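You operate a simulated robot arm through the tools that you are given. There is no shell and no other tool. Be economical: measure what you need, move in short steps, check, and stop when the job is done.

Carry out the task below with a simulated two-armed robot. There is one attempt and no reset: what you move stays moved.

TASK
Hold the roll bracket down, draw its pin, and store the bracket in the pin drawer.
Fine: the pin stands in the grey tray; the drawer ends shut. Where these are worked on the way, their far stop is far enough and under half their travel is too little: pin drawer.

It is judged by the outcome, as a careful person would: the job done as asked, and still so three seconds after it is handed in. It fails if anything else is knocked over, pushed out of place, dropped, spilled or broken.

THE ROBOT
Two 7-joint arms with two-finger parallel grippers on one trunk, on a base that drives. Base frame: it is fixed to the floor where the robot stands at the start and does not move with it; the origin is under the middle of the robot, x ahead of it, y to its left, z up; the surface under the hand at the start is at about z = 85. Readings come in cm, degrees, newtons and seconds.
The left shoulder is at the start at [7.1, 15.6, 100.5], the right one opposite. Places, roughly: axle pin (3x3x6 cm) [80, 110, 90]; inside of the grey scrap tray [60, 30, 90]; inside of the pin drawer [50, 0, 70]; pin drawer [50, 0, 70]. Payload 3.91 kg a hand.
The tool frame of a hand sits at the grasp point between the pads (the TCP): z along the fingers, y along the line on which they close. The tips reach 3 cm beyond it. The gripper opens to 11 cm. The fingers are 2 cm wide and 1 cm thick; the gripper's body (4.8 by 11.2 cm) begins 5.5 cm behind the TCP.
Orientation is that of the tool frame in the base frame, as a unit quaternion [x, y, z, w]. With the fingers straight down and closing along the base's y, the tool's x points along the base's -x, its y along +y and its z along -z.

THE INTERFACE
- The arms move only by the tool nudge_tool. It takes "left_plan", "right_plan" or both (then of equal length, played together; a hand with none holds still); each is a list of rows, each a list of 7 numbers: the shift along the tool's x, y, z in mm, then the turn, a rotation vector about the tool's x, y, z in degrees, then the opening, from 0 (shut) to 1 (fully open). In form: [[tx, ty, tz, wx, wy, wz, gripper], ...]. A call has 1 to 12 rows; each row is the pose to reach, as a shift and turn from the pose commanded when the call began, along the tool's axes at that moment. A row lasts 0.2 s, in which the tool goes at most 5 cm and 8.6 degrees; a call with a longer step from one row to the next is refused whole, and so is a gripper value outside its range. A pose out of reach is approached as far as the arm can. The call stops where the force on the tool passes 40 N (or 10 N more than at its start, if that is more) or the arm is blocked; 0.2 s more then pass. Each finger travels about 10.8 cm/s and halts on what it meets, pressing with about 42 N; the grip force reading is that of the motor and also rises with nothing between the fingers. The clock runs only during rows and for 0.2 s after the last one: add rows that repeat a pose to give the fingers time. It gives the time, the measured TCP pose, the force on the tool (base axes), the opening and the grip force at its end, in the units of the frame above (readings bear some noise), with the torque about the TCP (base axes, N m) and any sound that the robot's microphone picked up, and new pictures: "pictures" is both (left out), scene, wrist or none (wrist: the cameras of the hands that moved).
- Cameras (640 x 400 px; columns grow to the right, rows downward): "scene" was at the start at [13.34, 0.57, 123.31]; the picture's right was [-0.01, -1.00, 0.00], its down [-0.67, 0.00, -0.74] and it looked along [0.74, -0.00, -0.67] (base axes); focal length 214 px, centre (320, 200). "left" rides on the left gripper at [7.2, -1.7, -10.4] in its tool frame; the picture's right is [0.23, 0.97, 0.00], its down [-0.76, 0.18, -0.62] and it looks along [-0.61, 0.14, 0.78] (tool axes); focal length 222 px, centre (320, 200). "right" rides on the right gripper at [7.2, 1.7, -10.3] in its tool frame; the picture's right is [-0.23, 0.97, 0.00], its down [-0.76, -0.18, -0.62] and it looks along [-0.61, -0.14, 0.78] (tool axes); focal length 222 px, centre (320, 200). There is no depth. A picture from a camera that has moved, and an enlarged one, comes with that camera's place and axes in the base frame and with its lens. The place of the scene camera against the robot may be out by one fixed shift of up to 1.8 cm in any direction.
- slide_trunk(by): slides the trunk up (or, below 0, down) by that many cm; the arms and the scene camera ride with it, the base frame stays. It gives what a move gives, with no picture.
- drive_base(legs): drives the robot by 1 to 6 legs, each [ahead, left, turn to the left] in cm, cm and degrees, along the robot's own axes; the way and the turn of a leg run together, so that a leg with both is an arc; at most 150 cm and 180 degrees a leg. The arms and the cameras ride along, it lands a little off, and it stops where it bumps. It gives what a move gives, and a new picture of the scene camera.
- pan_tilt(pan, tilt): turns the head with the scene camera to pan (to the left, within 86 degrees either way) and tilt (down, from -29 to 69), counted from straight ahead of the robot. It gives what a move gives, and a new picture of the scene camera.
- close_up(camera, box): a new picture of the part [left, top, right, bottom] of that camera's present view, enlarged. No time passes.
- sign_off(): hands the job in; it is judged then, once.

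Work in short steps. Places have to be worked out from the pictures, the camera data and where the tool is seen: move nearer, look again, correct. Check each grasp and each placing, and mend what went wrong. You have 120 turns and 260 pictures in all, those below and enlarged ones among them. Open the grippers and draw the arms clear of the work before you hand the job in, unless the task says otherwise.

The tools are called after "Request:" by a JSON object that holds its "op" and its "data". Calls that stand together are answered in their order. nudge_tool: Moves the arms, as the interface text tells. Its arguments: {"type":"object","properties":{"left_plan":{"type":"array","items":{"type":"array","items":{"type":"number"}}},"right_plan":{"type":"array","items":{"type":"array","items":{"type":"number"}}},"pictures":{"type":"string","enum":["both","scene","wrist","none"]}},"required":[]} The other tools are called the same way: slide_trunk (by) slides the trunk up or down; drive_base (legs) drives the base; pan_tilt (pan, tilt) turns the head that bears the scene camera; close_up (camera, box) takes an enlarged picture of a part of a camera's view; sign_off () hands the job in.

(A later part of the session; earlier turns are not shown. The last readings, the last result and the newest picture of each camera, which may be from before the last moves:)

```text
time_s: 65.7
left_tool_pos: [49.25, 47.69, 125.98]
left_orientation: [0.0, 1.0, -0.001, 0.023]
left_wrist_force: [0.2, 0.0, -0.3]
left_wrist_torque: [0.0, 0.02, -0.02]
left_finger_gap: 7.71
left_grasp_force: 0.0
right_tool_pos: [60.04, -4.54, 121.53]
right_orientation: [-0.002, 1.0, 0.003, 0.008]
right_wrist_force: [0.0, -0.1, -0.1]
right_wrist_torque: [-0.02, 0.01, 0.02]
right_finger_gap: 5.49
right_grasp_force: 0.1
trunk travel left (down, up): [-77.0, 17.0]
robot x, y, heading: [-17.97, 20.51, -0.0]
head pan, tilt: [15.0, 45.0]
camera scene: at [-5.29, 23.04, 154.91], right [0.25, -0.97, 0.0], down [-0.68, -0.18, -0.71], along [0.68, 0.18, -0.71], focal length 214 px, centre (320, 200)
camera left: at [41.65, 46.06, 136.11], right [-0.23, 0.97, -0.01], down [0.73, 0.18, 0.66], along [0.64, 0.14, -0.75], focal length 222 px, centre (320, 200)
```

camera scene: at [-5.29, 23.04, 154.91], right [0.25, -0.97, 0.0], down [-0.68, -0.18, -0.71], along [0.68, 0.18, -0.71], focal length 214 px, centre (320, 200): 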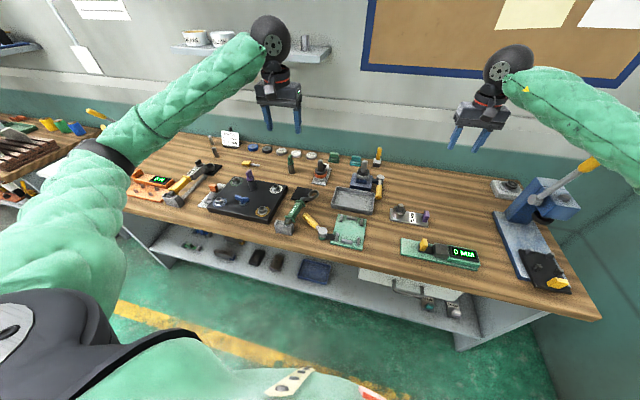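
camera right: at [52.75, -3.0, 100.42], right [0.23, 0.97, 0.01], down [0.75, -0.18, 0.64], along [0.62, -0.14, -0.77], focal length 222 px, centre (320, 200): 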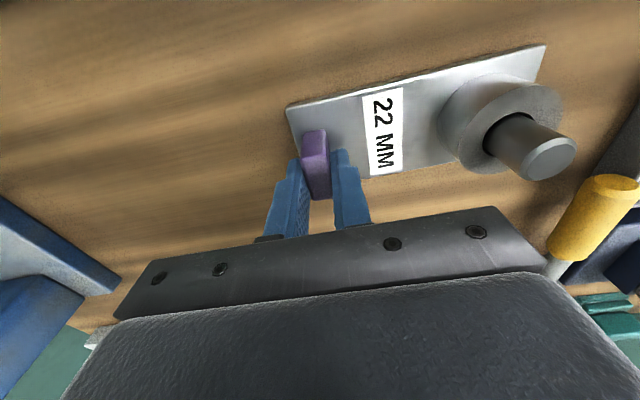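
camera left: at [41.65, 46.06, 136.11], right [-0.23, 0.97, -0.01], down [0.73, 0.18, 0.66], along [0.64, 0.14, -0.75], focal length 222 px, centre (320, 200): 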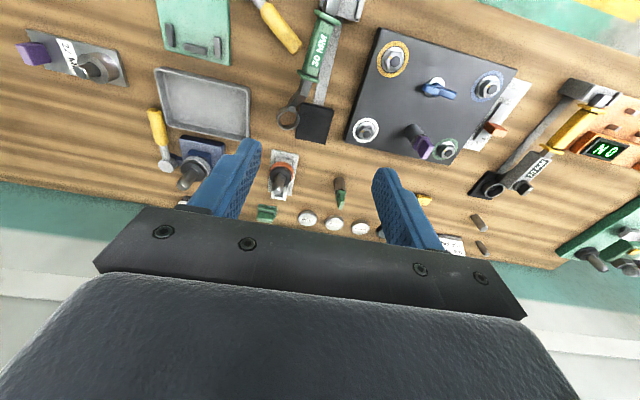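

Now the base bar is visible and the spanner's ring is off the pad. Zoom both spanner holders for reference.

Request:
{"op": "close_up", "data": {"camera": "left", "box": [240, 0, 380, 160]}}

Request:
{"op": "close_up", "data": {"camera": "left", "box": [450, 60, 640, 220]}}

Request:
{"op": "close_up", "data": {"camera": "scene", "box": [120, 110, 360, 260]}}

```text
2.50 times, centred on (310, 80) of left
camera zoom: at [41.65, 46.06, 136.11], right [-0.23, 0.97, -0.01], down [0.73, 0.18, 0.66], along [0.64, 0.14, -0.75], focal length 555 px, centre (345, 500)
```

zoom: 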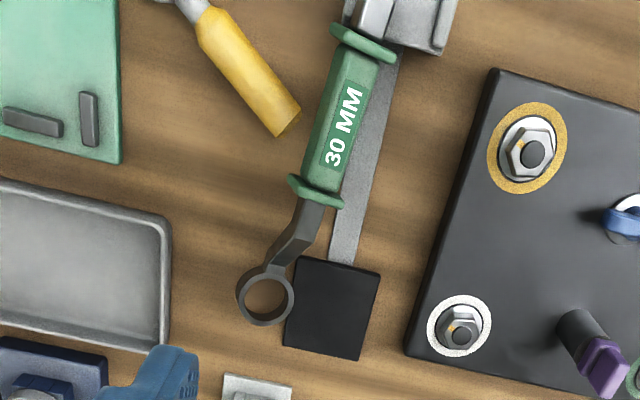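

```text
2.50 times, centred on (545, 140) of left
camera zoom: at [41.65, 46.06, 136.11], right [-0.23, 0.97, -0.01], down [0.73, 0.18, 0.66], along [0.64, 0.14, -0.75], focal length 555 px, centre (-242, 350)
```

zoom: 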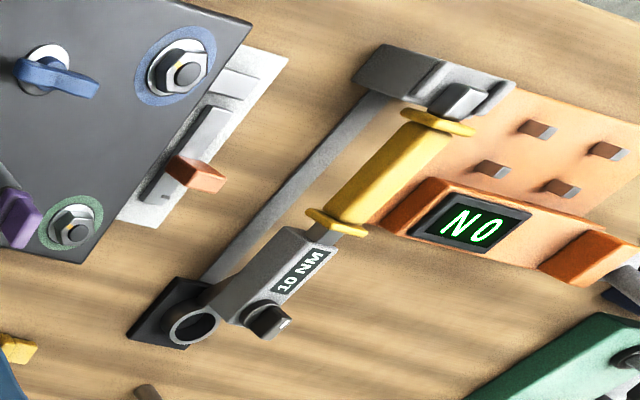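

```text
2.67 times, centred on (240, 185) of scene
camera zoom: at [-5.29, 23.04, 154.91], right [0.25, -0.97, 0.0], down [-0.68, -0.18, -0.71], along [0.68, 0.18, -0.71], focal length 572 px, centre (533, 240)
```

zoom: 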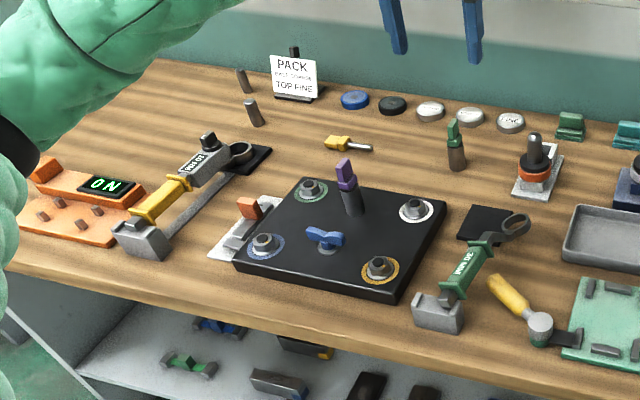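

Wrench handle mid at ~[47.3,46.2], yaw about -10°; it belongs at y≈48.9, yaw 0. I descend to just above it with matching yaw.

Request:
{"op": "nudge_tool", "data": {"left_plan": [[4, -2, 40, 0, 0.4, 1.3, 0.7], [9, -4, 80, 0, 0.8, 2.6, 0.7], [14, -6, 120, 0, 1.2, 3.9, 0.7], [19, -8, 160, 0, 1.6, 5.2, 0.7], [24, -11, 200, 0, 2, 6.5, 0.7], [28, -13, 240, 0, 2.3, 8, 0.7], [32, -15, 270, 0, 2.6, 9, 0.7], [32, -15, 270, 0, 2.6, 9, 0.7]], "pictures": "both"}}

Request:
{"op": "close_up", "data": {"camera": "scene", "box": [220, 130, 380, 260]}}

```text
time_s: 67.5
left_tool_pos: [47.56, 46.35, 98.66]
left_orientation: [0.079, 0.997, 0.001, -0.002]
left_wrist_force: [0.3, 0.4, 1.3]
left_wrist_torque: [-0.01, -0.02, 0.02]
left_finger_gap: 7.69
left_grasp_force: 0.1
right_tool_pos: [60.06, -4.53, 121.51]
right_orientation: [-0.002, 1.0, 0.004, 0.008]
right_wrist_force: [-0.3, 0.8, 0.1]
right_wrist_torque: [-0.03, 0.0, -0.02]
right_finger_gap: 5.5
right_grasp_force: 0.1
trunk travel left (down, up): [-77.0, 17.0]
robot x, y, heading: [-17.88, 20.9, -0.2]
head pan, tilt: [15.0, 45.0]
camera scene: at [-5.33, 23.01, 154.91], right [0.25, -0.97, 0.0], down [-0.68, -0.18, -0.71], along [0.68, 0.18, -0.71], focal length 214 px, centre (320, 200)
camera left: at [40.1, 45.69, 109.14], right [-0.07, 1.0, 0.0], down [0.78, 0.05, 0.62], along [0.62, 0.05, -0.78], focal length 222 px, centre (320, 200)
```

scene: 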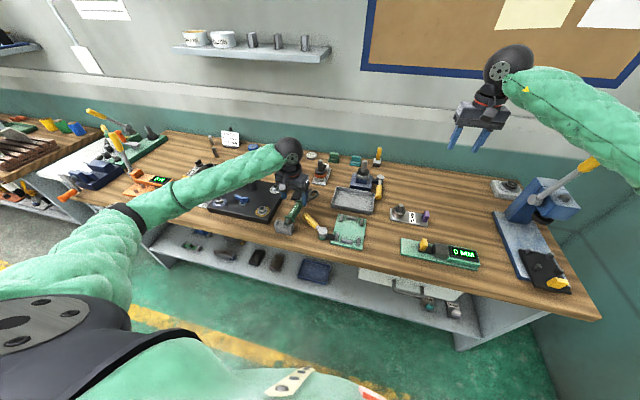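
left: 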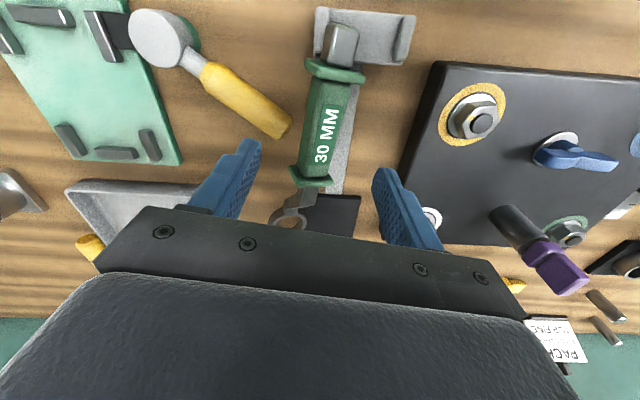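

```text
3.08 times, centred on (300, 195) of scene
camera zoom: at [-5.33, 23.01, 154.91], right [0.25, -0.97, 0.0], down [-0.68, -0.18, -0.71], along [0.68, 0.18, -0.71], focal length 660 px, centre (382, 215)
```

zoom: 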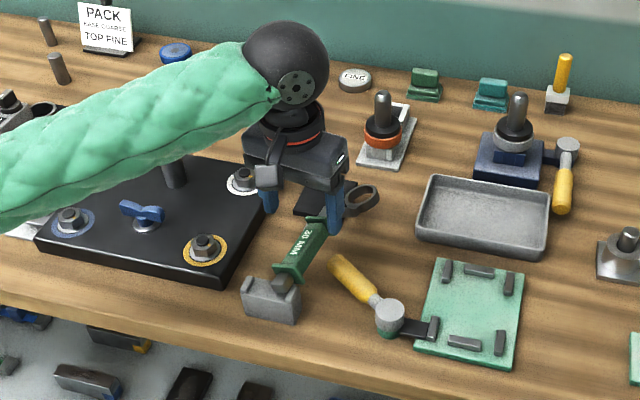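

Handle is between the fingers. Descend 8 cm and close on it.

Request:
{"op": "nudge_tool", "data": {"left_plan": [[0, 4, 30, 0, 0, 0, 0.7], [0, 4, 60, 0, 0, 0, 0.7], [0, 4, 82, 0, 0, 0, 0.7], [0, 4, 82, 0, 0, 0, 0.4], [0, 4, 82, 0, 0, 0, 0.1], [0, 4, 82, 0, 0, 0, 0.1], [0, 4, 82, 0, 0, 0, 0.1]], "pictures": "wrist"}}

Request:
{"op": "close_up", "data": {"camera": "scene", "box": [220, 130, 380, 260]}}

```text
time_s: 68.3
left_tool_pos: [47.66, 46.63, 92.25]
left_orientation: [0.081, 0.997, -0.001, 0.003]
left_wrist_force: [-4.7, 0.2, 13.2]
left_wrist_torque: [-0.6, 0.32, -0.42]
left_finger_gap: 7.76
left_grasp_force: 0.0
right_tool_pos: [59.94, -4.47, 121.46]
right_orientation: [-0.002, 1.0, 0.003, 0.009]
right_wrist_force: [-0.2, 0.6, 0.3]
right_wrist_torque: [0.01, 0.0, -0.03]
right_finger_gap: 5.51
right_grasp_force: 0.0
trunk travel left (down, up): [-77.0, 17.0]
robot x, y, heading: [-18.4, 20.29, -0.2]
head pan, tilt: [15.0, 45.0]
stopped in row 3 (left hand): the force on the tool passed its limit at 62 N (the readings are from after the stop); the commanded pose is now the measured one
camera left: at [40.24, 46.13, 102.6], right [-0.07, 1.0, 0.0], down [0.78, 0.05, 0.63], along [0.63, 0.04, -0.78], focal length 222 px, centre (320, 200)
```

left: 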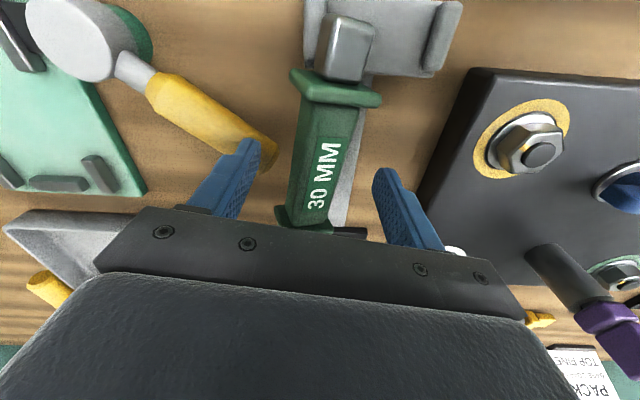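

```text
3.08 times, centred on (300, 195) of scene
camera zoom: at [-5.4, 23.01, 154.92], right [0.25, -0.97, 0.0], down [-0.68, -0.18, -0.71], along [0.68, 0.18, -0.71], focal length 660 px, centre (382, 215)
```

zoom: 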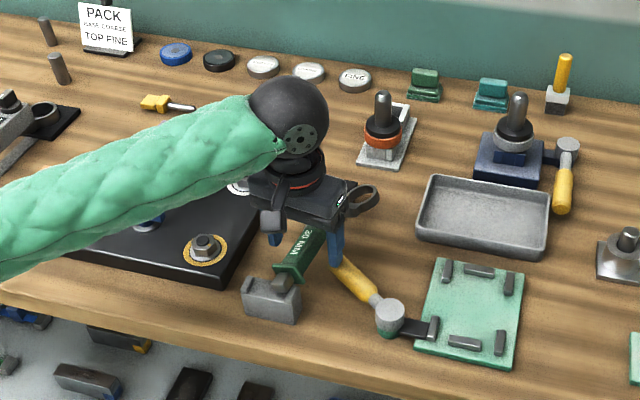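

A finger touched the mallet's handle end. I lift a bit, narrow the opening, then descend again.

Request:
{"op": "nudge_tool", "data": {"left_plan": [[0, 0, -15, 0, 0, 0, 0.7], [0, 2, -20, 0, 0, 0, 0.5], [0, 2, -20, 0, 0, 0, 0.45], [0, 2, 0, 0, 0, 0, 0.45], [0, 2, 15, 0, 0, 0, 0.45], [0, 2, 15, 0, 0, 0, 0.45]], "pictures": "wrist"}}

Request:
{"op": "close_up", "data": {"camera": "scene", "box": [220, 130, 380, 260]}}

```text
time_s: 69.4
left_tool_pos: [48.19, 46.86, 92.33]
left_orientation: [0.082, 0.997, -0.004, 0.008]
left_wrist_force: [-5.5, -1.0, 16.1]
left_wrist_torque: [-0.57, 0.27, -0.19]
left_finger_gap: 5.03
left_grasp_force: 0.8
right_tool_pos: [60.0, -4.47, 121.5]
right_orientation: [-0.001, 1.0, 0.003, 0.008]
right_wrist_force: [0.2, -0.2, -0.6]
right_wrist_torque: [0.03, 0.01, -0.03]
right_finger_gap: 5.52
right_grasp_force: 0.1
trunk travel left (down, up): [-77.0, 17.0]
robot x, y, heading: [-18.38, 20.6, -0.1]
head pan, tilt: [15.0, 45.0]
stopped in row 5 (left hand): the force on the tool passed its limit at 54 N (the readings are from after the stop); the commanded pose is now the measured one
camera left: at [40.63, 46.32, 102.49], right [-0.07, 1.0, -0.01], down [0.77, 0.06, 0.64], along [0.64, 0.03, -0.77], focal length 222 px, centre (320, 200)
```

left: 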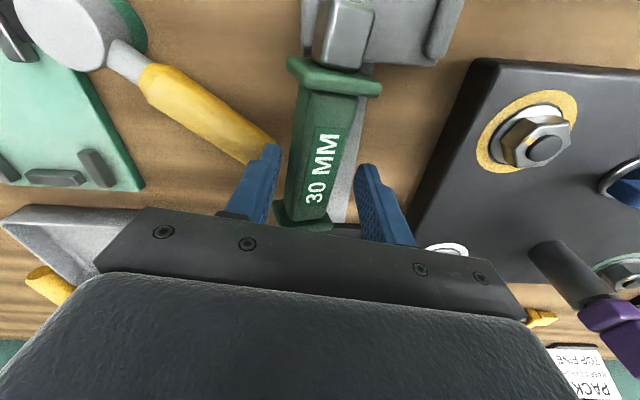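

```text
3.08 times, centred on (300, 195) of scene
camera zoom: at [-5.43, 23.03, 154.93], right [0.26, -0.97, 0.0], down [-0.68, -0.18, -0.71], along [0.68, 0.18, -0.71], focal length 660 px, centre (382, 215)
```

zoom: 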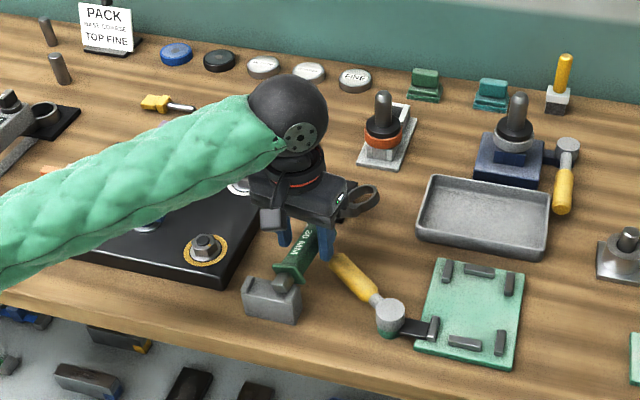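

The -y finger still sits on the mallet's handle end (z≈89). I shift 3 cm toward the near flange, where there's room, and go down.

Request:
{"op": "nudge_tool", "data": {"left_plan": [[0, 0, -20, 0, 0, 0, 0.45], [33, 2, -20, 0, 0, 0, 0.45], [33, 2, 0, 0, 0, 0, 0.45], [33, 2, 18, 0, 0, 0, 0.45], [33, 2, 18, 0, 0, 0, 0.45]], "pictures": "wrist"}}

Request:
{"op": "close_up", "data": {"camera": "scene", "box": [220, 130, 380, 260]}}

```text
time_s: 70.6
left_tool_pos: [45.05, 47.51, 90.16]
left_orientation: [0.082, 0.997, -0.002, 0.007]
left_wrist_force: [-0.7, -0.7, 0.0]
left_wrist_torque: [0.02, -0.01, 0.0]
left_finger_gap: 4.95
left_grasp_force: 0.1
right_tool_pos: [60.06, -4.41, 121.4]
right_orientation: [-0.002, 1.0, 0.005, 0.009]
right_wrist_force: [0.2, 0.7, -0.6]
right_wrist_torque: [0.01, 0.0, 0.0]
right_finger_gap: 5.51
right_grasp_force: 0.1
trunk travel left (down, up): [-77.0, 17.0]
robot x, y, heading: [-18.33, 20.25, -0.1]
head pan, tilt: [15.0, 45.0]
camera left: at [37.45, 47.08, 100.48], right [-0.07, 1.0, -0.01], down [0.77, 0.06, 0.63], along [0.63, 0.04, -0.77], focal length 222 px, centre (320, 200)
```

left: 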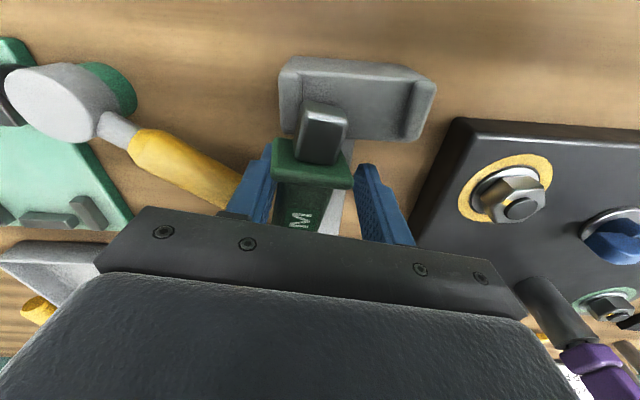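

```text
3.08 times, centred on (300, 195) of scene
camera zoom: at [-5.32, 23.03, 154.91], right [0.26, -0.97, 0.0], down [-0.68, -0.18, -0.71], along [0.68, 0.18, -0.71], focal length 660 px, centre (382, 215)
```

zoom: 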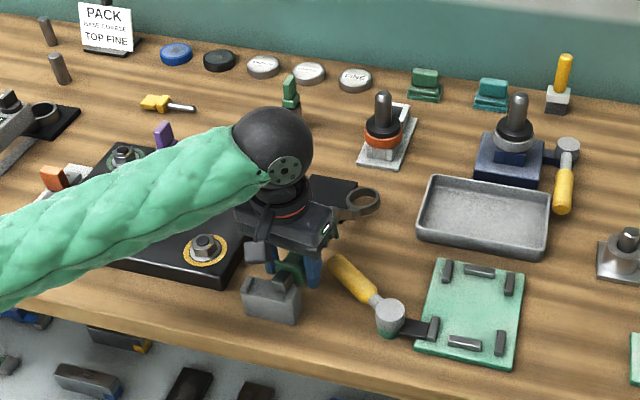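

Clear now. Close on the handle and lift 2.5 cm.

Request:
{"op": "nudge_tool", "data": {"left_plan": [[0, 0, 0, 0, 0, 0, 0.2], [0, 0, 0, 0, 0, 0, 0.1], [0, 0, 0, 0, 0, 0, 0.1], [0, 0, -15, 0, 0, 0, 0.1], [0, 0, -30, 0, 0, 0, 0.1], [0, 0, -30, 0, 0, 0, 0.1]], "pictures": "wrist"}}

Request:
{"op": "close_up", "data": {"camera": "scene", "box": [220, 130, 380, 260]}}

```text
time_s: 72.0
left_tool_pos: [44.97, 47.51, 93.17]
left_orientation: [0.08, 0.997, -0.003, 0.007]
left_wrist_force: [0.0, 0.0, -2.3]
left_wrist_torque: [0.03, 0.17, -0.03]
left_finger_gap: 2.56
left_grasp_force: 41.9
right_tool_pos: [60.1, -4.42, 121.34]
right_orientation: [-0.002, 1.0, 0.002, 0.008]
right_wrist_force: [0.1, -0.6, 0.0]
right_wrist_torque: [0.02, 0.01, 0.02]
right_finger_gap: 5.49
right_grasp_force: 0.0
trunk travel left (down, up): [-77.0, 17.0]
robot x, y, heading: [-18.19, 20.09, -0.1]
head pan, tilt: [15.0, 45.0]
camera left: at [37.52, 47.11, 103.41], right [-0.07, 1.0, -0.01], down [0.77, 0.06, 0.63], along [0.63, 0.04, -0.77], focal length 222 px, centre (320, 200)
```

left: 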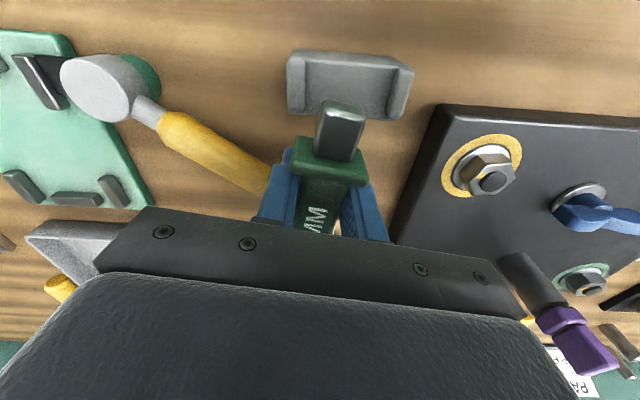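

```text
3.08 times, centred on (300, 195) of scene
camera zoom: at [-5.26, 23.06, 154.9], right [0.25, -0.97, 0.0], down [-0.68, -0.18, -0.71], along [0.68, 0.18, -0.71], focal length 660 px, centre (382, 215)
```

zoom: 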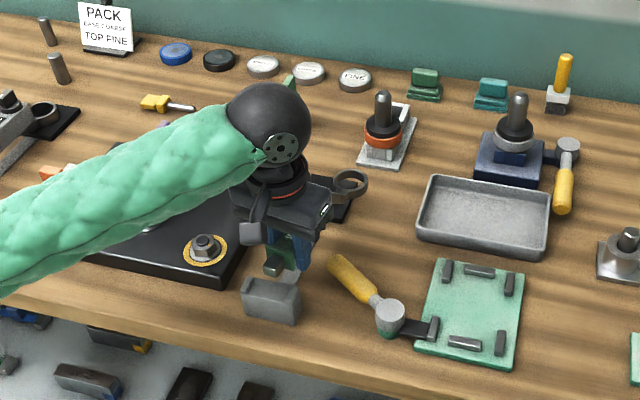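

Spanner is lifted and held. Turn it back to yaw 0 and shift to y≈48.85.

Request:
{"op": "nudge_tool", "data": {"left_plan": [[1, 5, 0, 0, 0, -3, 0.1], [1, 10, 0, 0, 0, -6, 0.1], [2, 13, 0, 0, 0, -9.3, 0.1], [2, 13, 0, 0, 0, -9.3, 0.1]], "pictures": "wrist"}}

Request:
{"op": "close_up", "data": {"camera": "scene", "box": [240, 150, 340, 250]}}

```text
time_s: 73.0
left_tool_pos: [45.16, 48.83, 92.94]
left_orientation: [0.0, 1.0, -0.004, 0.006]
left_wrist_force: [1.1, -0.7, -2.4]
left_wrist_torque: [0.0, 0.14, -0.03]
left_finger_gap: 2.6
left_grasp_force: 42.3
right_tool_pos: [60.13, -4.44, 121.35]
right_orientation: [-0.001, 1.0, 0.003, 0.009]
right_wrist_force: [-0.2, 0.3, 0.1]
right_wrist_torque: [0.01, -0.01, -0.03]
right_finger_gap: 5.52
right_grasp_force: 0.1
trunk travel left (down, up): [-77.0, 17.0]
robot x, y, heading: [-17.91, 20.13, -0.1]
head pan, tilt: [15.0, 45.0]
camera left: at [37.71, 47.16, 103.33], right [-0.23, 0.97, -0.01], down [0.75, 0.18, 0.63], along [0.62, 0.14, -0.77], focal length 222 px, centre (320, 200)
```

left: 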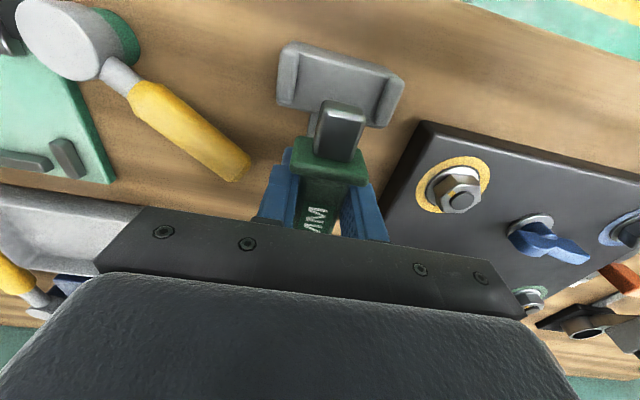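

```text
4.00 times, centred on (290, 200) of scene
camera zoom: at [-5.26, 23.05, 154.9], right [0.25, -0.97, 0.0], down [-0.68, -0.18, -0.71], along [0.68, 0.18, -0.71], focal length 858 px, centre (440, 200)
```

zoom: 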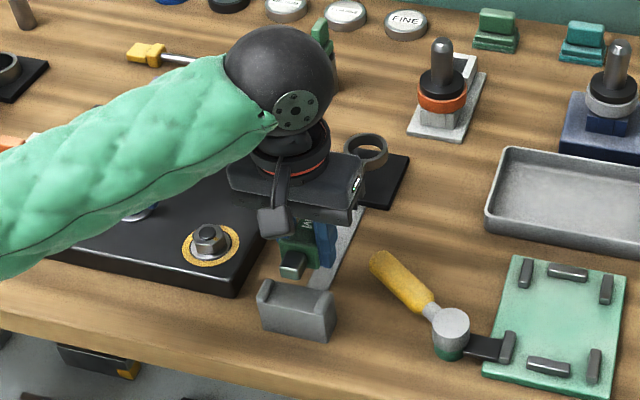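

Ring is over the pad and tail over the block. Lower 3 cm until it rests, then open.

Request:
{"op": "nudge_tool", "data": {"left_plan": [[0, 0, 10, 0, 0, 0, 0.1], [0, 0, 20, 0, 0, 0, 0.1], [0, 0, 27, 0, 0, 0, 0.1], [0, 0, 31, 0, 0, 0, 0.1], [0, 0, 31, 0, 0, 0, 0.1]], "pictures": "none"}}

Request:
{"op": "close_up", "data": {"camera": "scene", "box": [240, 150, 340, 250]}}

Request:
{"op": "close_up", "data": {"camera": "left", "box": [240, 20, 420, 260]}}

```text
time_s: 74.2
left_tool_pos: [45.13, 48.86, 90.2]
left_orientation: [0.001, 1.0, -0.004, 0.008]
left_wrist_force: [-0.3, 0.2, -0.5]
left_wrist_torque: [0.09, -0.19, 0.03]
left_finger_gap: 2.57
left_grasp_force: 41.8
right_tool_pos: [60.14, -4.46, 121.35]
right_orientation: [-0.002, 1.0, 0.004, 0.009]
right_wrist_force: [0.0, 0.3, 0.0]
right_wrist_torque: [0.01, 0.02, 0.01]
right_finger_gap: 5.52
right_grasp_force: 0.0
trunk travel left (down, up): [-77.0, 17.0]
robot x, y, heading: [-18.16, 20.49, -0.4]
head pan, tilt: [15.0, 45.0]
```

```text
4.00 times, centred on (290, 200) of scene
camera zoom: at [-5.29, 23.04, 154.91], right [0.25, -0.97, 0.0], down [-0.68, -0.18, -0.71], along [0.68, 0.18, -0.71], focal length 858 px, centre (440, 200)
```

zoom: 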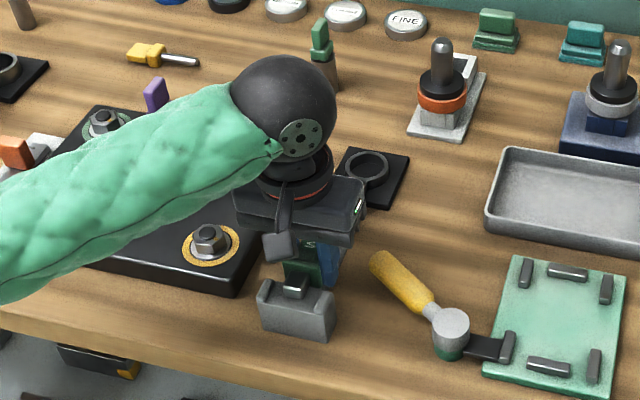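

```text
1.67 times, centred on (330, 140) of left
camera zoom: at [37.73, 47.2, 100.47], right [-0.23, 0.97, -0.01], down [0.75, 0.18, 0.63], along [0.62, 0.14, -0.77], focal length 370 px, centre (303, 300)
```

zoom: 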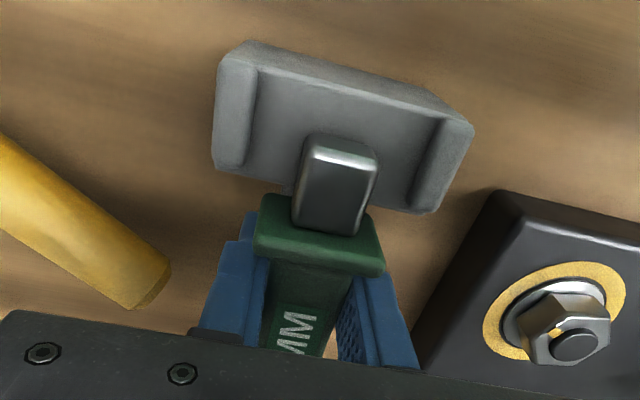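

Ring is on the pad and tail between the prongs, as originally. Release and rise.

Request:
{"op": "nudge_tool", "data": {"left_plan": [[0, 0, 0, 0, 0, 0, 0.25], [0, 0, 0, 0, 0, 0, 0.4], [0, 0, -30, 0, 0, 0, 0.4], [0, 0, -70, 0, 0, 0, 0.4], [0, 0, -115, 0, 0, 0, 0.4], [0, 0, -160, 0, 0, 0, 0.4], [0, 0, -205, 0, 0, 0, 0.4], [0, 0, -250, 0, 0, 0, 0.4], [0, 0, -295, 0, 0, 0, 0.4], [0, 0, -340, 0, 0, 0, 0.4], [0, 0, -360, 0, 0, 0, 0.4]], "pictures": "both"}}

Request:
{"op": "close_up", "data": {"camera": "left", "box": [160, 0, 480, 200]}}

```text
time_s: 76.6
left_tool_pos: [44.58, 49.3, 126.28]
left_orientation: [0.001, 1.0, -0.003, 0.007]
left_wrist_force: [0.0, -0.3, -1.2]
left_wrist_torque: [-0.01, -0.01, 0.02]
left_finger_gap: 4.4
left_grasp_force: 0.1
right_tool_pos: [60.12, -4.46, 121.43]
right_orientation: [-0.002, 1.0, 0.003, 0.008]
right_wrist_force: [-0.1, 0.1, 0.0]
right_wrist_torque: [0.01, -0.02, 0.0]
right_finger_gap: 5.48
right_grasp_force: 0.1
trunk travel left (down, up): [-77.0, 17.0]
robot x, y, heading: [-18.31, 20.32, 0.0]
head pan, tilt: [15.0, 45.0]
camera scene: at [-5.31, 23.05, 154.9], right [0.26, -0.97, 0.0], down [-0.68, -0.18, -0.71], along [0.68, 0.18, -0.71], focal length 214 px, centre (320, 200)
camera left: at [37.29, 47.6, 136.52], right [-0.23, 0.97, -0.01], down [0.75, 0.18, 0.63], along [0.62, 0.14, -0.77], focal length 222 px, centre (320, 200)
```

scene: 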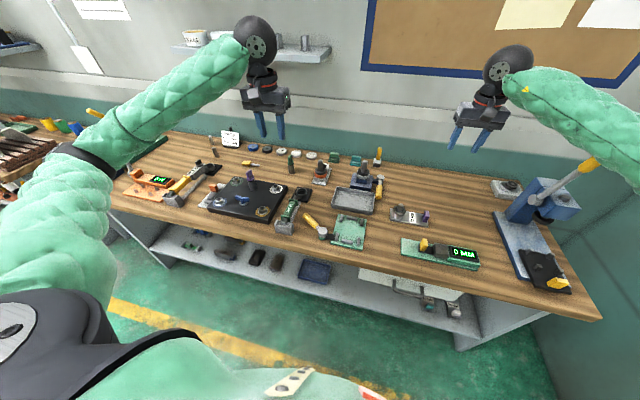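
left: 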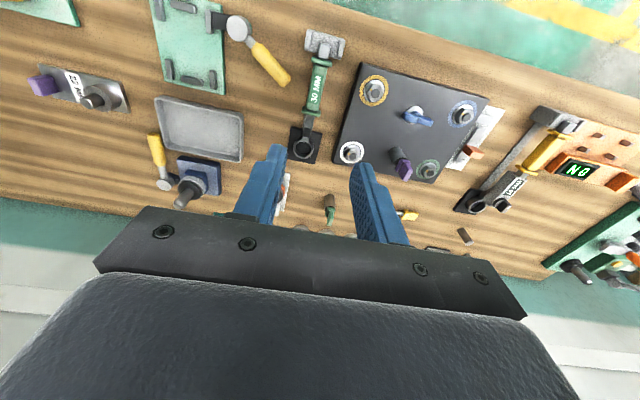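

```text
2.00 times, centred on (320, 100) of left
camera zoom: at [37.29, 47.6, 136.52], right [-0.23, 0.97, -0.01], down [0.75, 0.18, 0.63], along [0.62, 0.14, -0.77], focal length 444 px, centre (320, 400)
```

zoom: 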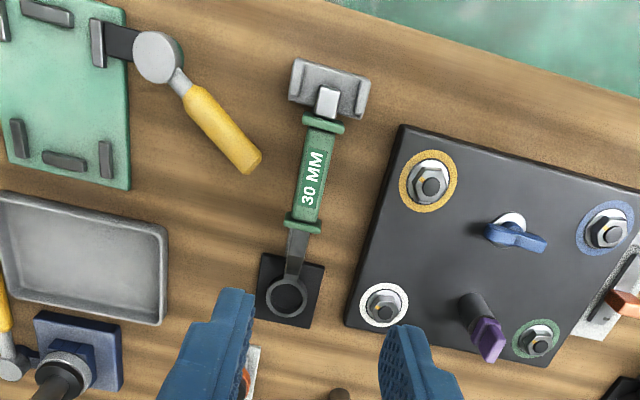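

Everything is back in place. I raise the trunk a bit more to keep the elbows high, then bring the left hand (turned 90°) near the pin again.

Request:
{"op": "slide_trunk", "data": {"by": 8}}

Request:
{"op": "nudge_tool", "data": {"left_plan": [[-14, -30, 10, 0, 0, 8.2, 0.5], [-27, -60, 20, 0, 0, 16.4, 0.5], [-41, -90, 30, 0, 0, 24.6, 0.5], [-55, -120, 40, 0, 0, 32.8, 0.5], [-68, -150, 50, 0, 0, 41, 0.5], [-82, -180, 70, 0, 0, 49.2, 0.5], [-96, -210, 90, 0, 0, 57.4, 0.5], [-110, -240, 110, 0, 0, 65.6, 0.5], [-123, -270, 130, 0, 0, 73.8, 0.5], [-137, -300, 150, 0, 0, 82, 0.5], [-151, -330, 170, 0, 0, 90, 0.5], [-151, -330, 190, 0, 0, 90, 0.5]], "pictures": "both"}}

```text
time_s: 77.8
left_tool_pos: [44.69, 49.24, 134.18]
left_orientation: [0.0, 1.0, -0.004, 0.007]
left_wrist_force: [0.2, -0.3, 0.0]
left_wrist_torque: [0.03, 0.02, 0.01]
left_finger_gap: 4.4
left_grasp_force: 0.1
right_tool_pos: [60.13, -4.39, 129.35]
right_orientation: [-0.002, 1.0, 0.002, 0.009]
right_wrist_force: [0.6, -1.3, 1.0]
right_wrist_torque: [0.01, 0.02, -0.01]
right_finger_gap: 5.51
right_grasp_force: 0.1
trunk travel left (down, up): [-85.0, 9.0]
robot x, y, heading: [-18.15, 20.12, -0.3]
head pan, tilt: [15.0, 45.0]
```

```text
time_s: 80.4
left_tool_pos: [60.28, 16.34, 115.49]
left_orientation: [0.707, 0.707, 0.003, 0.008]
left_wrist_force: [-0.5, -0.1, -0.3]
left_wrist_torque: [-0.02, 0.0, -0.02]
left_finger_gap: 5.5
left_grasp_force: 0.1
right_tool_pos: [60.26, -4.28, 129.32]
right_orientation: [-0.001, 1.0, 0.003, 0.009]
right_wrist_force: [0.2, -0.3, -0.2]
right_wrist_torque: [0.0, 0.01, 0.0]
right_finger_gap: 5.51
right_grasp_force: 0.0
trunk travel left (down, up): [-85.0, 9.0]
robot x, y, heading: [-18.35, 20.65, -0.1]
head pan, tilt: [15.0, 45.0]
camera scene: at [-5.26, 23.15, 162.91], right [0.25, -0.97, 0.0], down [-0.68, -0.18, -0.71], along [0.68, 0.18, -0.71], focal length 214 px, centre (320, 200)
camera left: at [58.38, 23.73, 125.85], right [0.97, 0.23, 0.01], down [0.17, -0.76, 0.63], along [0.15, -0.61, -0.78], focal length 222 px, centre (320, 200)
```

scene: 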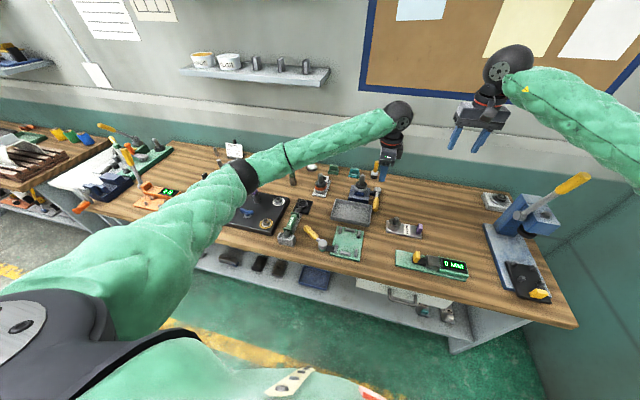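
left: 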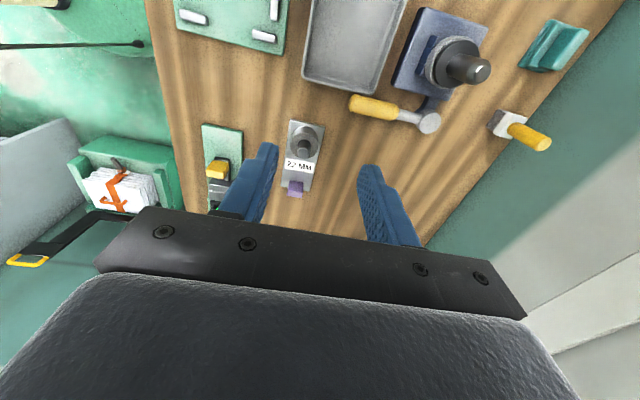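

Now the right hand descends onto the tab again and grips it.

Request:
{"op": "nudge_tool", "data": {"right_plan": [[1, -1, 45, 0, 0, 0, 0.5], [2, -2, 90, 0, 0, 0, 0.5], [3, -3, 135, 0, 0, 0, 0.5], [4, -4, 180, 0, 0, 0, 0.5], [5, -4, 225, 0, 0, 0, 0.5], [6, -4, 270, 0, 0, 0, 0.5], [7, -4, 315, 0, 0, 0, 0.5], [8, -4, 355, 0, 0, 0, 0.5], [8, -4, 380, 0, 0, 0, 0.5], [8, -4, 391, 0, 0, 0, 0.5], [8, -4, 391, 0, 0, 0, 0.1], [8, -4, 391, 0, 0, 0, 0]], "pictures": "both"}}

```text
time_s: 83.0
left_tool_pos: [60.25, 16.27, 115.59]
left_orientation: [0.707, 0.707, 0.003, 0.008]
left_wrist_force: [0.0, 0.4, 0.0]
left_wrist_torque: [0.0, 0.01, 0.01]
left_finger_gap: 5.49
left_grasp_force: 0.1
right_tool_pos: [59.94, -4.5, 90.33]
right_orientation: [-0.001, 1.0, 0.003, 0.009]
right_wrist_force: [0.8, -0.3, -1.1]
right_wrist_torque: [-0.32, -0.06, -0.03]
right_finger_gap: 1.56
right_grasp_force: 41.9
trunk travel left (down, up): [-85.0, 9.0]
robot x, y, heading: [-18.21, 20.14, -0.1]
head pan, tilt: [15.0, 45.0]
camera scene: at [-5.26, 23.03, 162.9], right [0.26, -0.97, 0.0], down [-0.68, -0.18, -0.71], along [0.68, 0.18, -0.71], focal length 214 px, centre (320, 200)
camera right: at [52.55, -2.8, 100.62], right [0.22, 0.97, 0.01], down [0.75, -0.18, 0.64], along [0.62, -0.13, -0.77], focal length 222 px, centre (320, 200)
```

scene: 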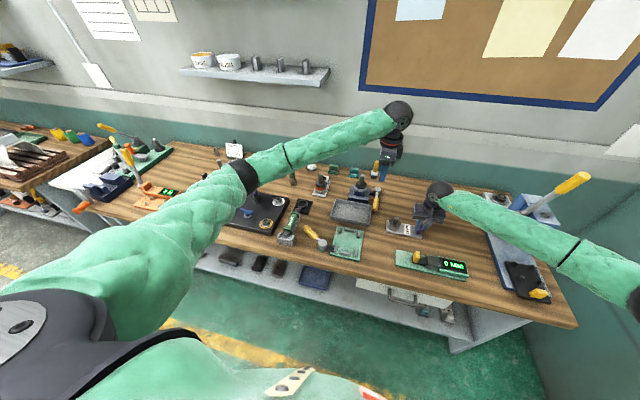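
right: 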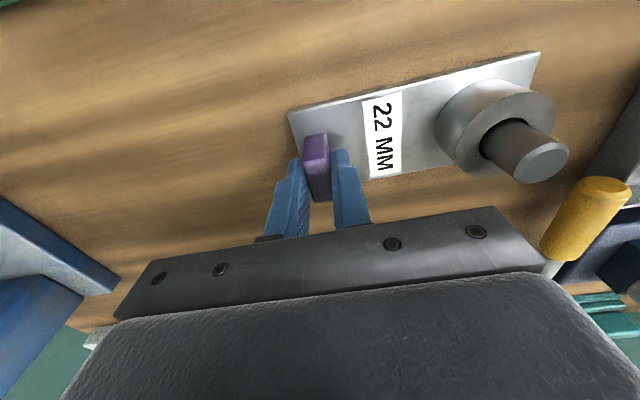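

Tab held. Left hand: lean 15° and approach to just above the pin.

Request:
{"op": "nudge_tool", "data": {"left_plan": [[-12, 0, 20, 0, -2.5, 0, 0.5], [-25, -1, 40, 0, -5, 0, 0.5], [-38, -2, 60, 0, -7.5, 0, 0.5], [-50, -2, 80, 0, -10, 0, 0.5], [-63, -3, 100, 0, -12.5, 0, 0.5], [-76, -4, 123, 0, -15, 0, 0.5], [-88, -4, 143, 0, -15, 0, 0.5], [-88, -4, 143, 0, -15, 0, 0.5]], "pictures": "both"}}

Request:
{"op": "close_up", "data": {"camera": "left", "box": [220, 20, 420, 240]}}

Request:
{"op": "close_up", "data": {"camera": "scene", "box": [220, 130, 480, 270]}}

```text
time_s: 84.8
left_tool_pos: [59.91, 7.05, 101.37]
left_orientation: [0.702, 0.699, -0.09, 0.1]
left_wrist_force: [0.4, 0.2, -0.8]
left_wrist_torque: [0.0, -0.02, 0.0]
left_finger_gap: 5.48
left_grasp_force: 0.1
right_tool_pos: [60.12, -4.6, 90.37]
right_orientation: [-0.002, 1.0, 0.002, 0.009]
right_wrist_force: [0.0, -0.4, 0.1]
right_wrist_torque: [-0.33, -0.02, -0.04]
right_finger_gap: 1.55
right_grasp_force: 42.1
trunk travel left (down, up): [-85.0, 9.0]
robot x, y, heading: [-18.23, 20.14, -0.4]
head pan, tilt: [15.0, 45.0]
camera scene: at [-5.25, 23.05, 162.9], right [0.26, -0.97, 0.0], down [-0.68, -0.18, -0.71], along [0.68, 0.18, -0.71], focal length 214 px, centre (320, 200)
camera left: at [58.11, 16.74, 109.57], right [0.97, 0.22, -0.05], down [0.17, -0.57, 0.81], along [0.15, -0.79, -0.59], focal length 222 px, centre (320, 200)
```

scene: 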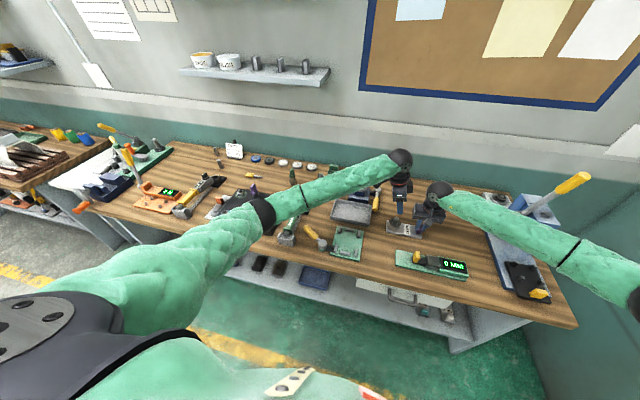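
left: 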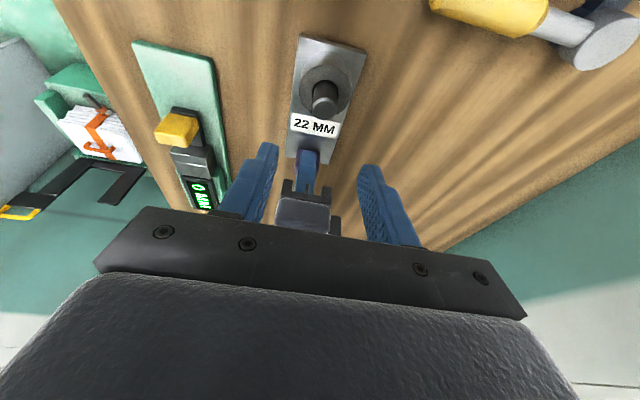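

```text
1.82 times, centred on (320, 130) of left
camera zoom: at [58.11, 16.74, 109.57], right [0.97, 0.22, -0.05], down [0.17, -0.57, 0.81], along [0.15, -0.79, -0.59], focal length 404 px, centre (320, 327)
```

zoom: 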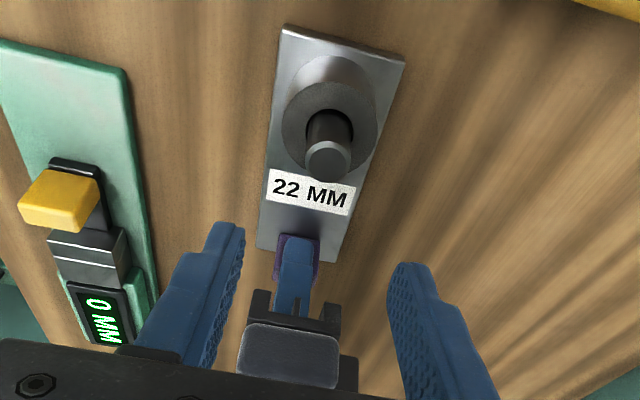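

```text
2.46 times, centred on (350, 200) of scene
camera zoom: at [-5.25, 23.05, 162.9], right [0.26, -0.97, 0.0], down [-0.68, -0.18, -0.71], along [0.68, 0.18, -0.71], focal length 528 px, centre (246, 200)
```

zoom: 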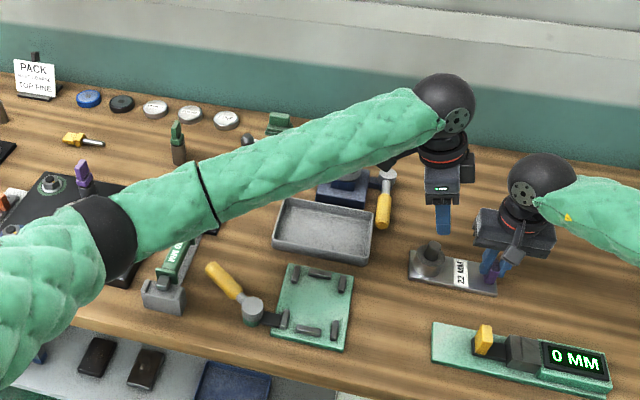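

The elbow's clearance over the spanner would be thin, so I open the right hand, raise the trunk by its last 9 cm (straighter left arm), and redo.

Request:
{"op": "nudge_tool", "data": {"right_plan": [[0, 0, 0, 0, 0, 0, 0.2], [0, 0, 0, 0, 0, 0, 0.5], [0, 0, 0, 0, 0, 0, 0.5]], "pictures": "none"}}

Request:
{"op": "slide_trunk", "data": {"by": 9}}

Request:
{"op": "nudge_tool", "data": {"right_plan": [[1, 0, 30, 0, 0, 0, 0.5], [1, 0, 60, 0, 0, 0, 0.5], [2, 0, 80, 0, 0, 0, 0.5], [2, 0, 91, 0, 0, 0, 0.5], [2, 0, 91, 0, 0, 0, 0.5], [2, 0, 91, 0, 0, 0, 0.1], [2, 0, 91, 0, 0, 0, 0], [2, 0, 91, 0, 0, 0, 0]], "pictures": "scene"}}

Request:
{"op": "close_up", "data": {"camera": "scene", "box": [220, 130, 480, 290]}}

```text
time_s: 85.6
left_tool_pos: [59.84, 7.01, 101.42]
left_orientation: [0.702, 0.7, -0.09, 0.1]
left_wrist_force: [-0.1, 0.1, 0.1]
left_wrist_torque: [-0.03, 0.03, 0.01]
left_finger_gap: 5.53
left_grasp_force: 0.1
right_tool_pos: [60.09, -4.61, 90.41]
right_orientation: [-0.001, 1.0, 0.004, 0.008]
right_wrist_force: [-0.2, 0.3, -0.3]
right_wrist_torque: [-0.02, 0.04, 0.04]
right_finger_gap: 5.5
right_grasp_force: 0.0
trunk travel left (down, up): [-85.0, 9.0]
robot x, y, heading: [-17.85, 20.29, -0.2]
head pan, tilt: [15.0, 45.0]
```

```text
time_s: 86.8
left_tool_pos: [59.85, 7.08, 110.53]
left_orientation: [0.701, 0.7, -0.09, 0.099]
left_wrist_force: [0.7, -1.1, -0.1]
left_wrist_torque: [-0.02, -0.04, 0.03]
left_finger_gap: 5.49
left_grasp_force: 0.2
right_tool_pos: [59.95, -4.34, 99.36]
right_orientation: [-0.001, 1.0, 0.004, 0.009]
right_wrist_force: [-0.4, 0.6, -0.5]
right_wrist_torque: [-0.01, -0.01, -0.02]
right_finger_gap: 5.48
right_grasp_force: 0.0
trunk travel left (down, up): [-94.0, 0.0]
robot x, y, heading: [-18.1, 20.25, -0.3]
head pan, tilt: [15.0, 45.0]
```

```text
time_s: 88.6
left_tool_pos: [59.84, 7.03, 110.4]
left_orientation: [0.702, 0.699, -0.09, 0.1]
left_wrist_force: [-0.2, -0.4, -0.3]
left_wrist_torque: [-0.02, -0.02, 0.0]
left_finger_gap: 5.49
left_grasp_force: 0.1
right_tool_pos: [59.98, -4.54, 90.1]
right_orientation: [-0.002, 1.0, 0.003, 0.009]
right_wrist_force: [-0.1, -0.2, -0.1]
right_wrist_torque: [-0.31, -0.03, 0.01]
right_finger_gap: 1.58
right_grasp_force: 41.4
trunk travel left (down, up): [-94.0, 0.0]
robot x, y, heading: [-17.91, 20.28, -0.1]
head pan, tilt: [15.0, 45.0]
camera scene: at [-5.25, 23.01, 171.9], right [0.25, -0.97, 0.0], down [-0.68, -0.18, -0.71], along [0.68, 0.18, -0.71], focal length 214 px, centre (320, 200)
```

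scene: 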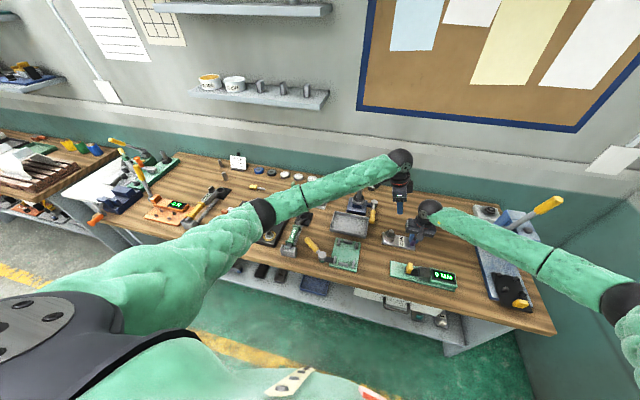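

```text
2.46 times, centred on (350, 210) of scene
camera zoom: at [-5.25, 23.01, 171.9], right [0.25, -0.97, 0.0], down [-0.68, -0.18, -0.71], along [0.68, 0.18, -0.71], focal length 528 px, centre (246, 175)
```

zoom: 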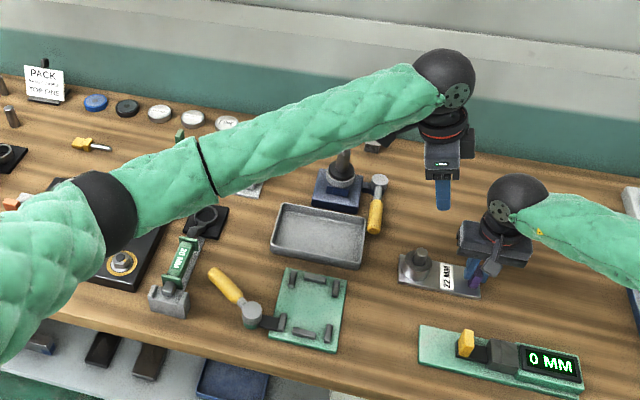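

Lower the left hand in two stages, watching the elbow.

Request:
{"op": "nudge_tool", "data": {"left_plan": [[9, 0, 38, 0, 0, 0, 0.5], [18, 0, 76, 0, 0, 0, 0.5], [25, 0, 108, 0, 0, 0, 0.5], [32, 0, 136, 0, 0, 0, 0.5], [32, 0, 136, 0, 0, 0, 0.5]], "pictures": "both"}}

Request:
{"op": "close_up", "data": {"camera": "scene", "box": [220, 130, 480, 290]}}

Request:
{"op": "close_up", "data": {"camera": "left", "box": [220, 20, 420, 240]}}

```text
time_s: 89.8
left_tool_pos: [60.06, 6.43, 96.48]
left_orientation: [0.702, 0.7, -0.089, 0.1]
left_wrist_force: [0.4, 0.1, -1.2]
left_wrist_torque: [0.02, -0.02, 0.02]
left_finger_gap: 5.5
left_grasp_force: 0.1
right_tool_pos: [60.15, -4.5, 90.22]
right_orientation: [-0.002, 1.0, 0.003, 0.008]
right_wrist_force: [-0.9, 0.1, -1.4]
right_wrist_torque: [-0.27, 0.0, -0.01]
right_finger_gap: 1.56
right_grasp_force: 42.2
trunk travel left (down, up): [-94.0, 0.0]
robot x, y, heading: [-18.22, 20.73, -0.2]
head pan, tilt: [15.0, 45.0]
camera scene: at [-5.24, 23.01, 171.9], right [0.25, -0.97, 0.0], down [-0.68, -0.18, -0.71], along [0.68, 0.18, -0.71], focal length 214 px, centre (320, 200)
camera left: at [58.32, 16.23, 104.56], right [0.97, 0.22, -0.05], down [0.17, -0.57, 0.81], along [0.15, -0.79, -0.59], focal length 222 px, centre (320, 200)
```

scene: 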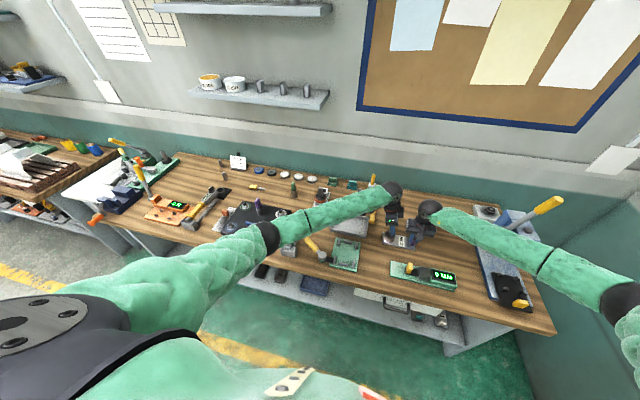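
left: 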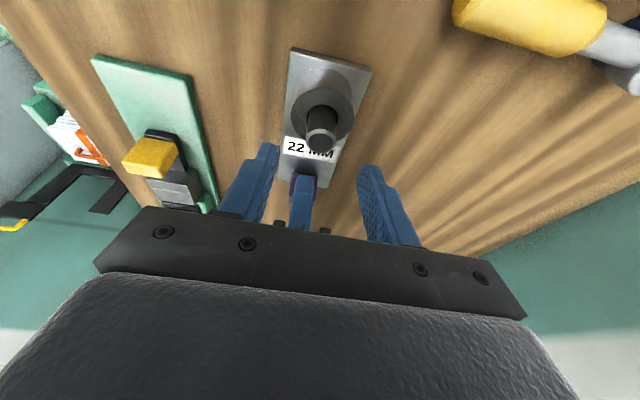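

```text
2.46 times, centred on (350, 210) of scene
camera zoom: at [-5.24, 23.01, 171.9], right [0.25, -0.97, 0.0], down [-0.68, -0.18, -0.71], along [0.68, 0.18, -0.71], focal length 528 px, centre (246, 175)
```

zoom: 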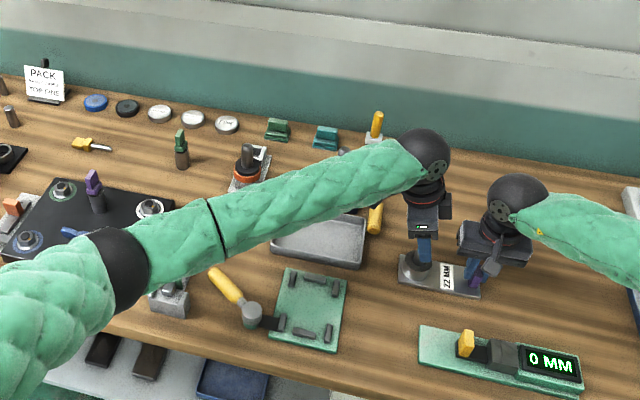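

```text
1.82 times, centred on (320, 130) of left
camera zoom: at [58.32, 16.23, 104.56], right [0.97, 0.22, -0.05], down [0.17, -0.57, 0.81], along [0.15, -0.79, -0.59], focal length 404 px, centre (320, 327)
```

zoom: 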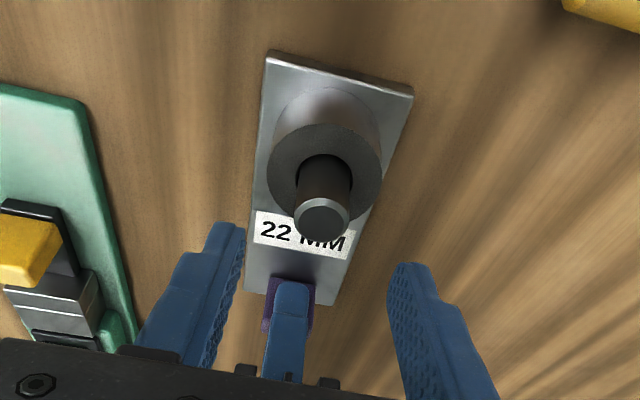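

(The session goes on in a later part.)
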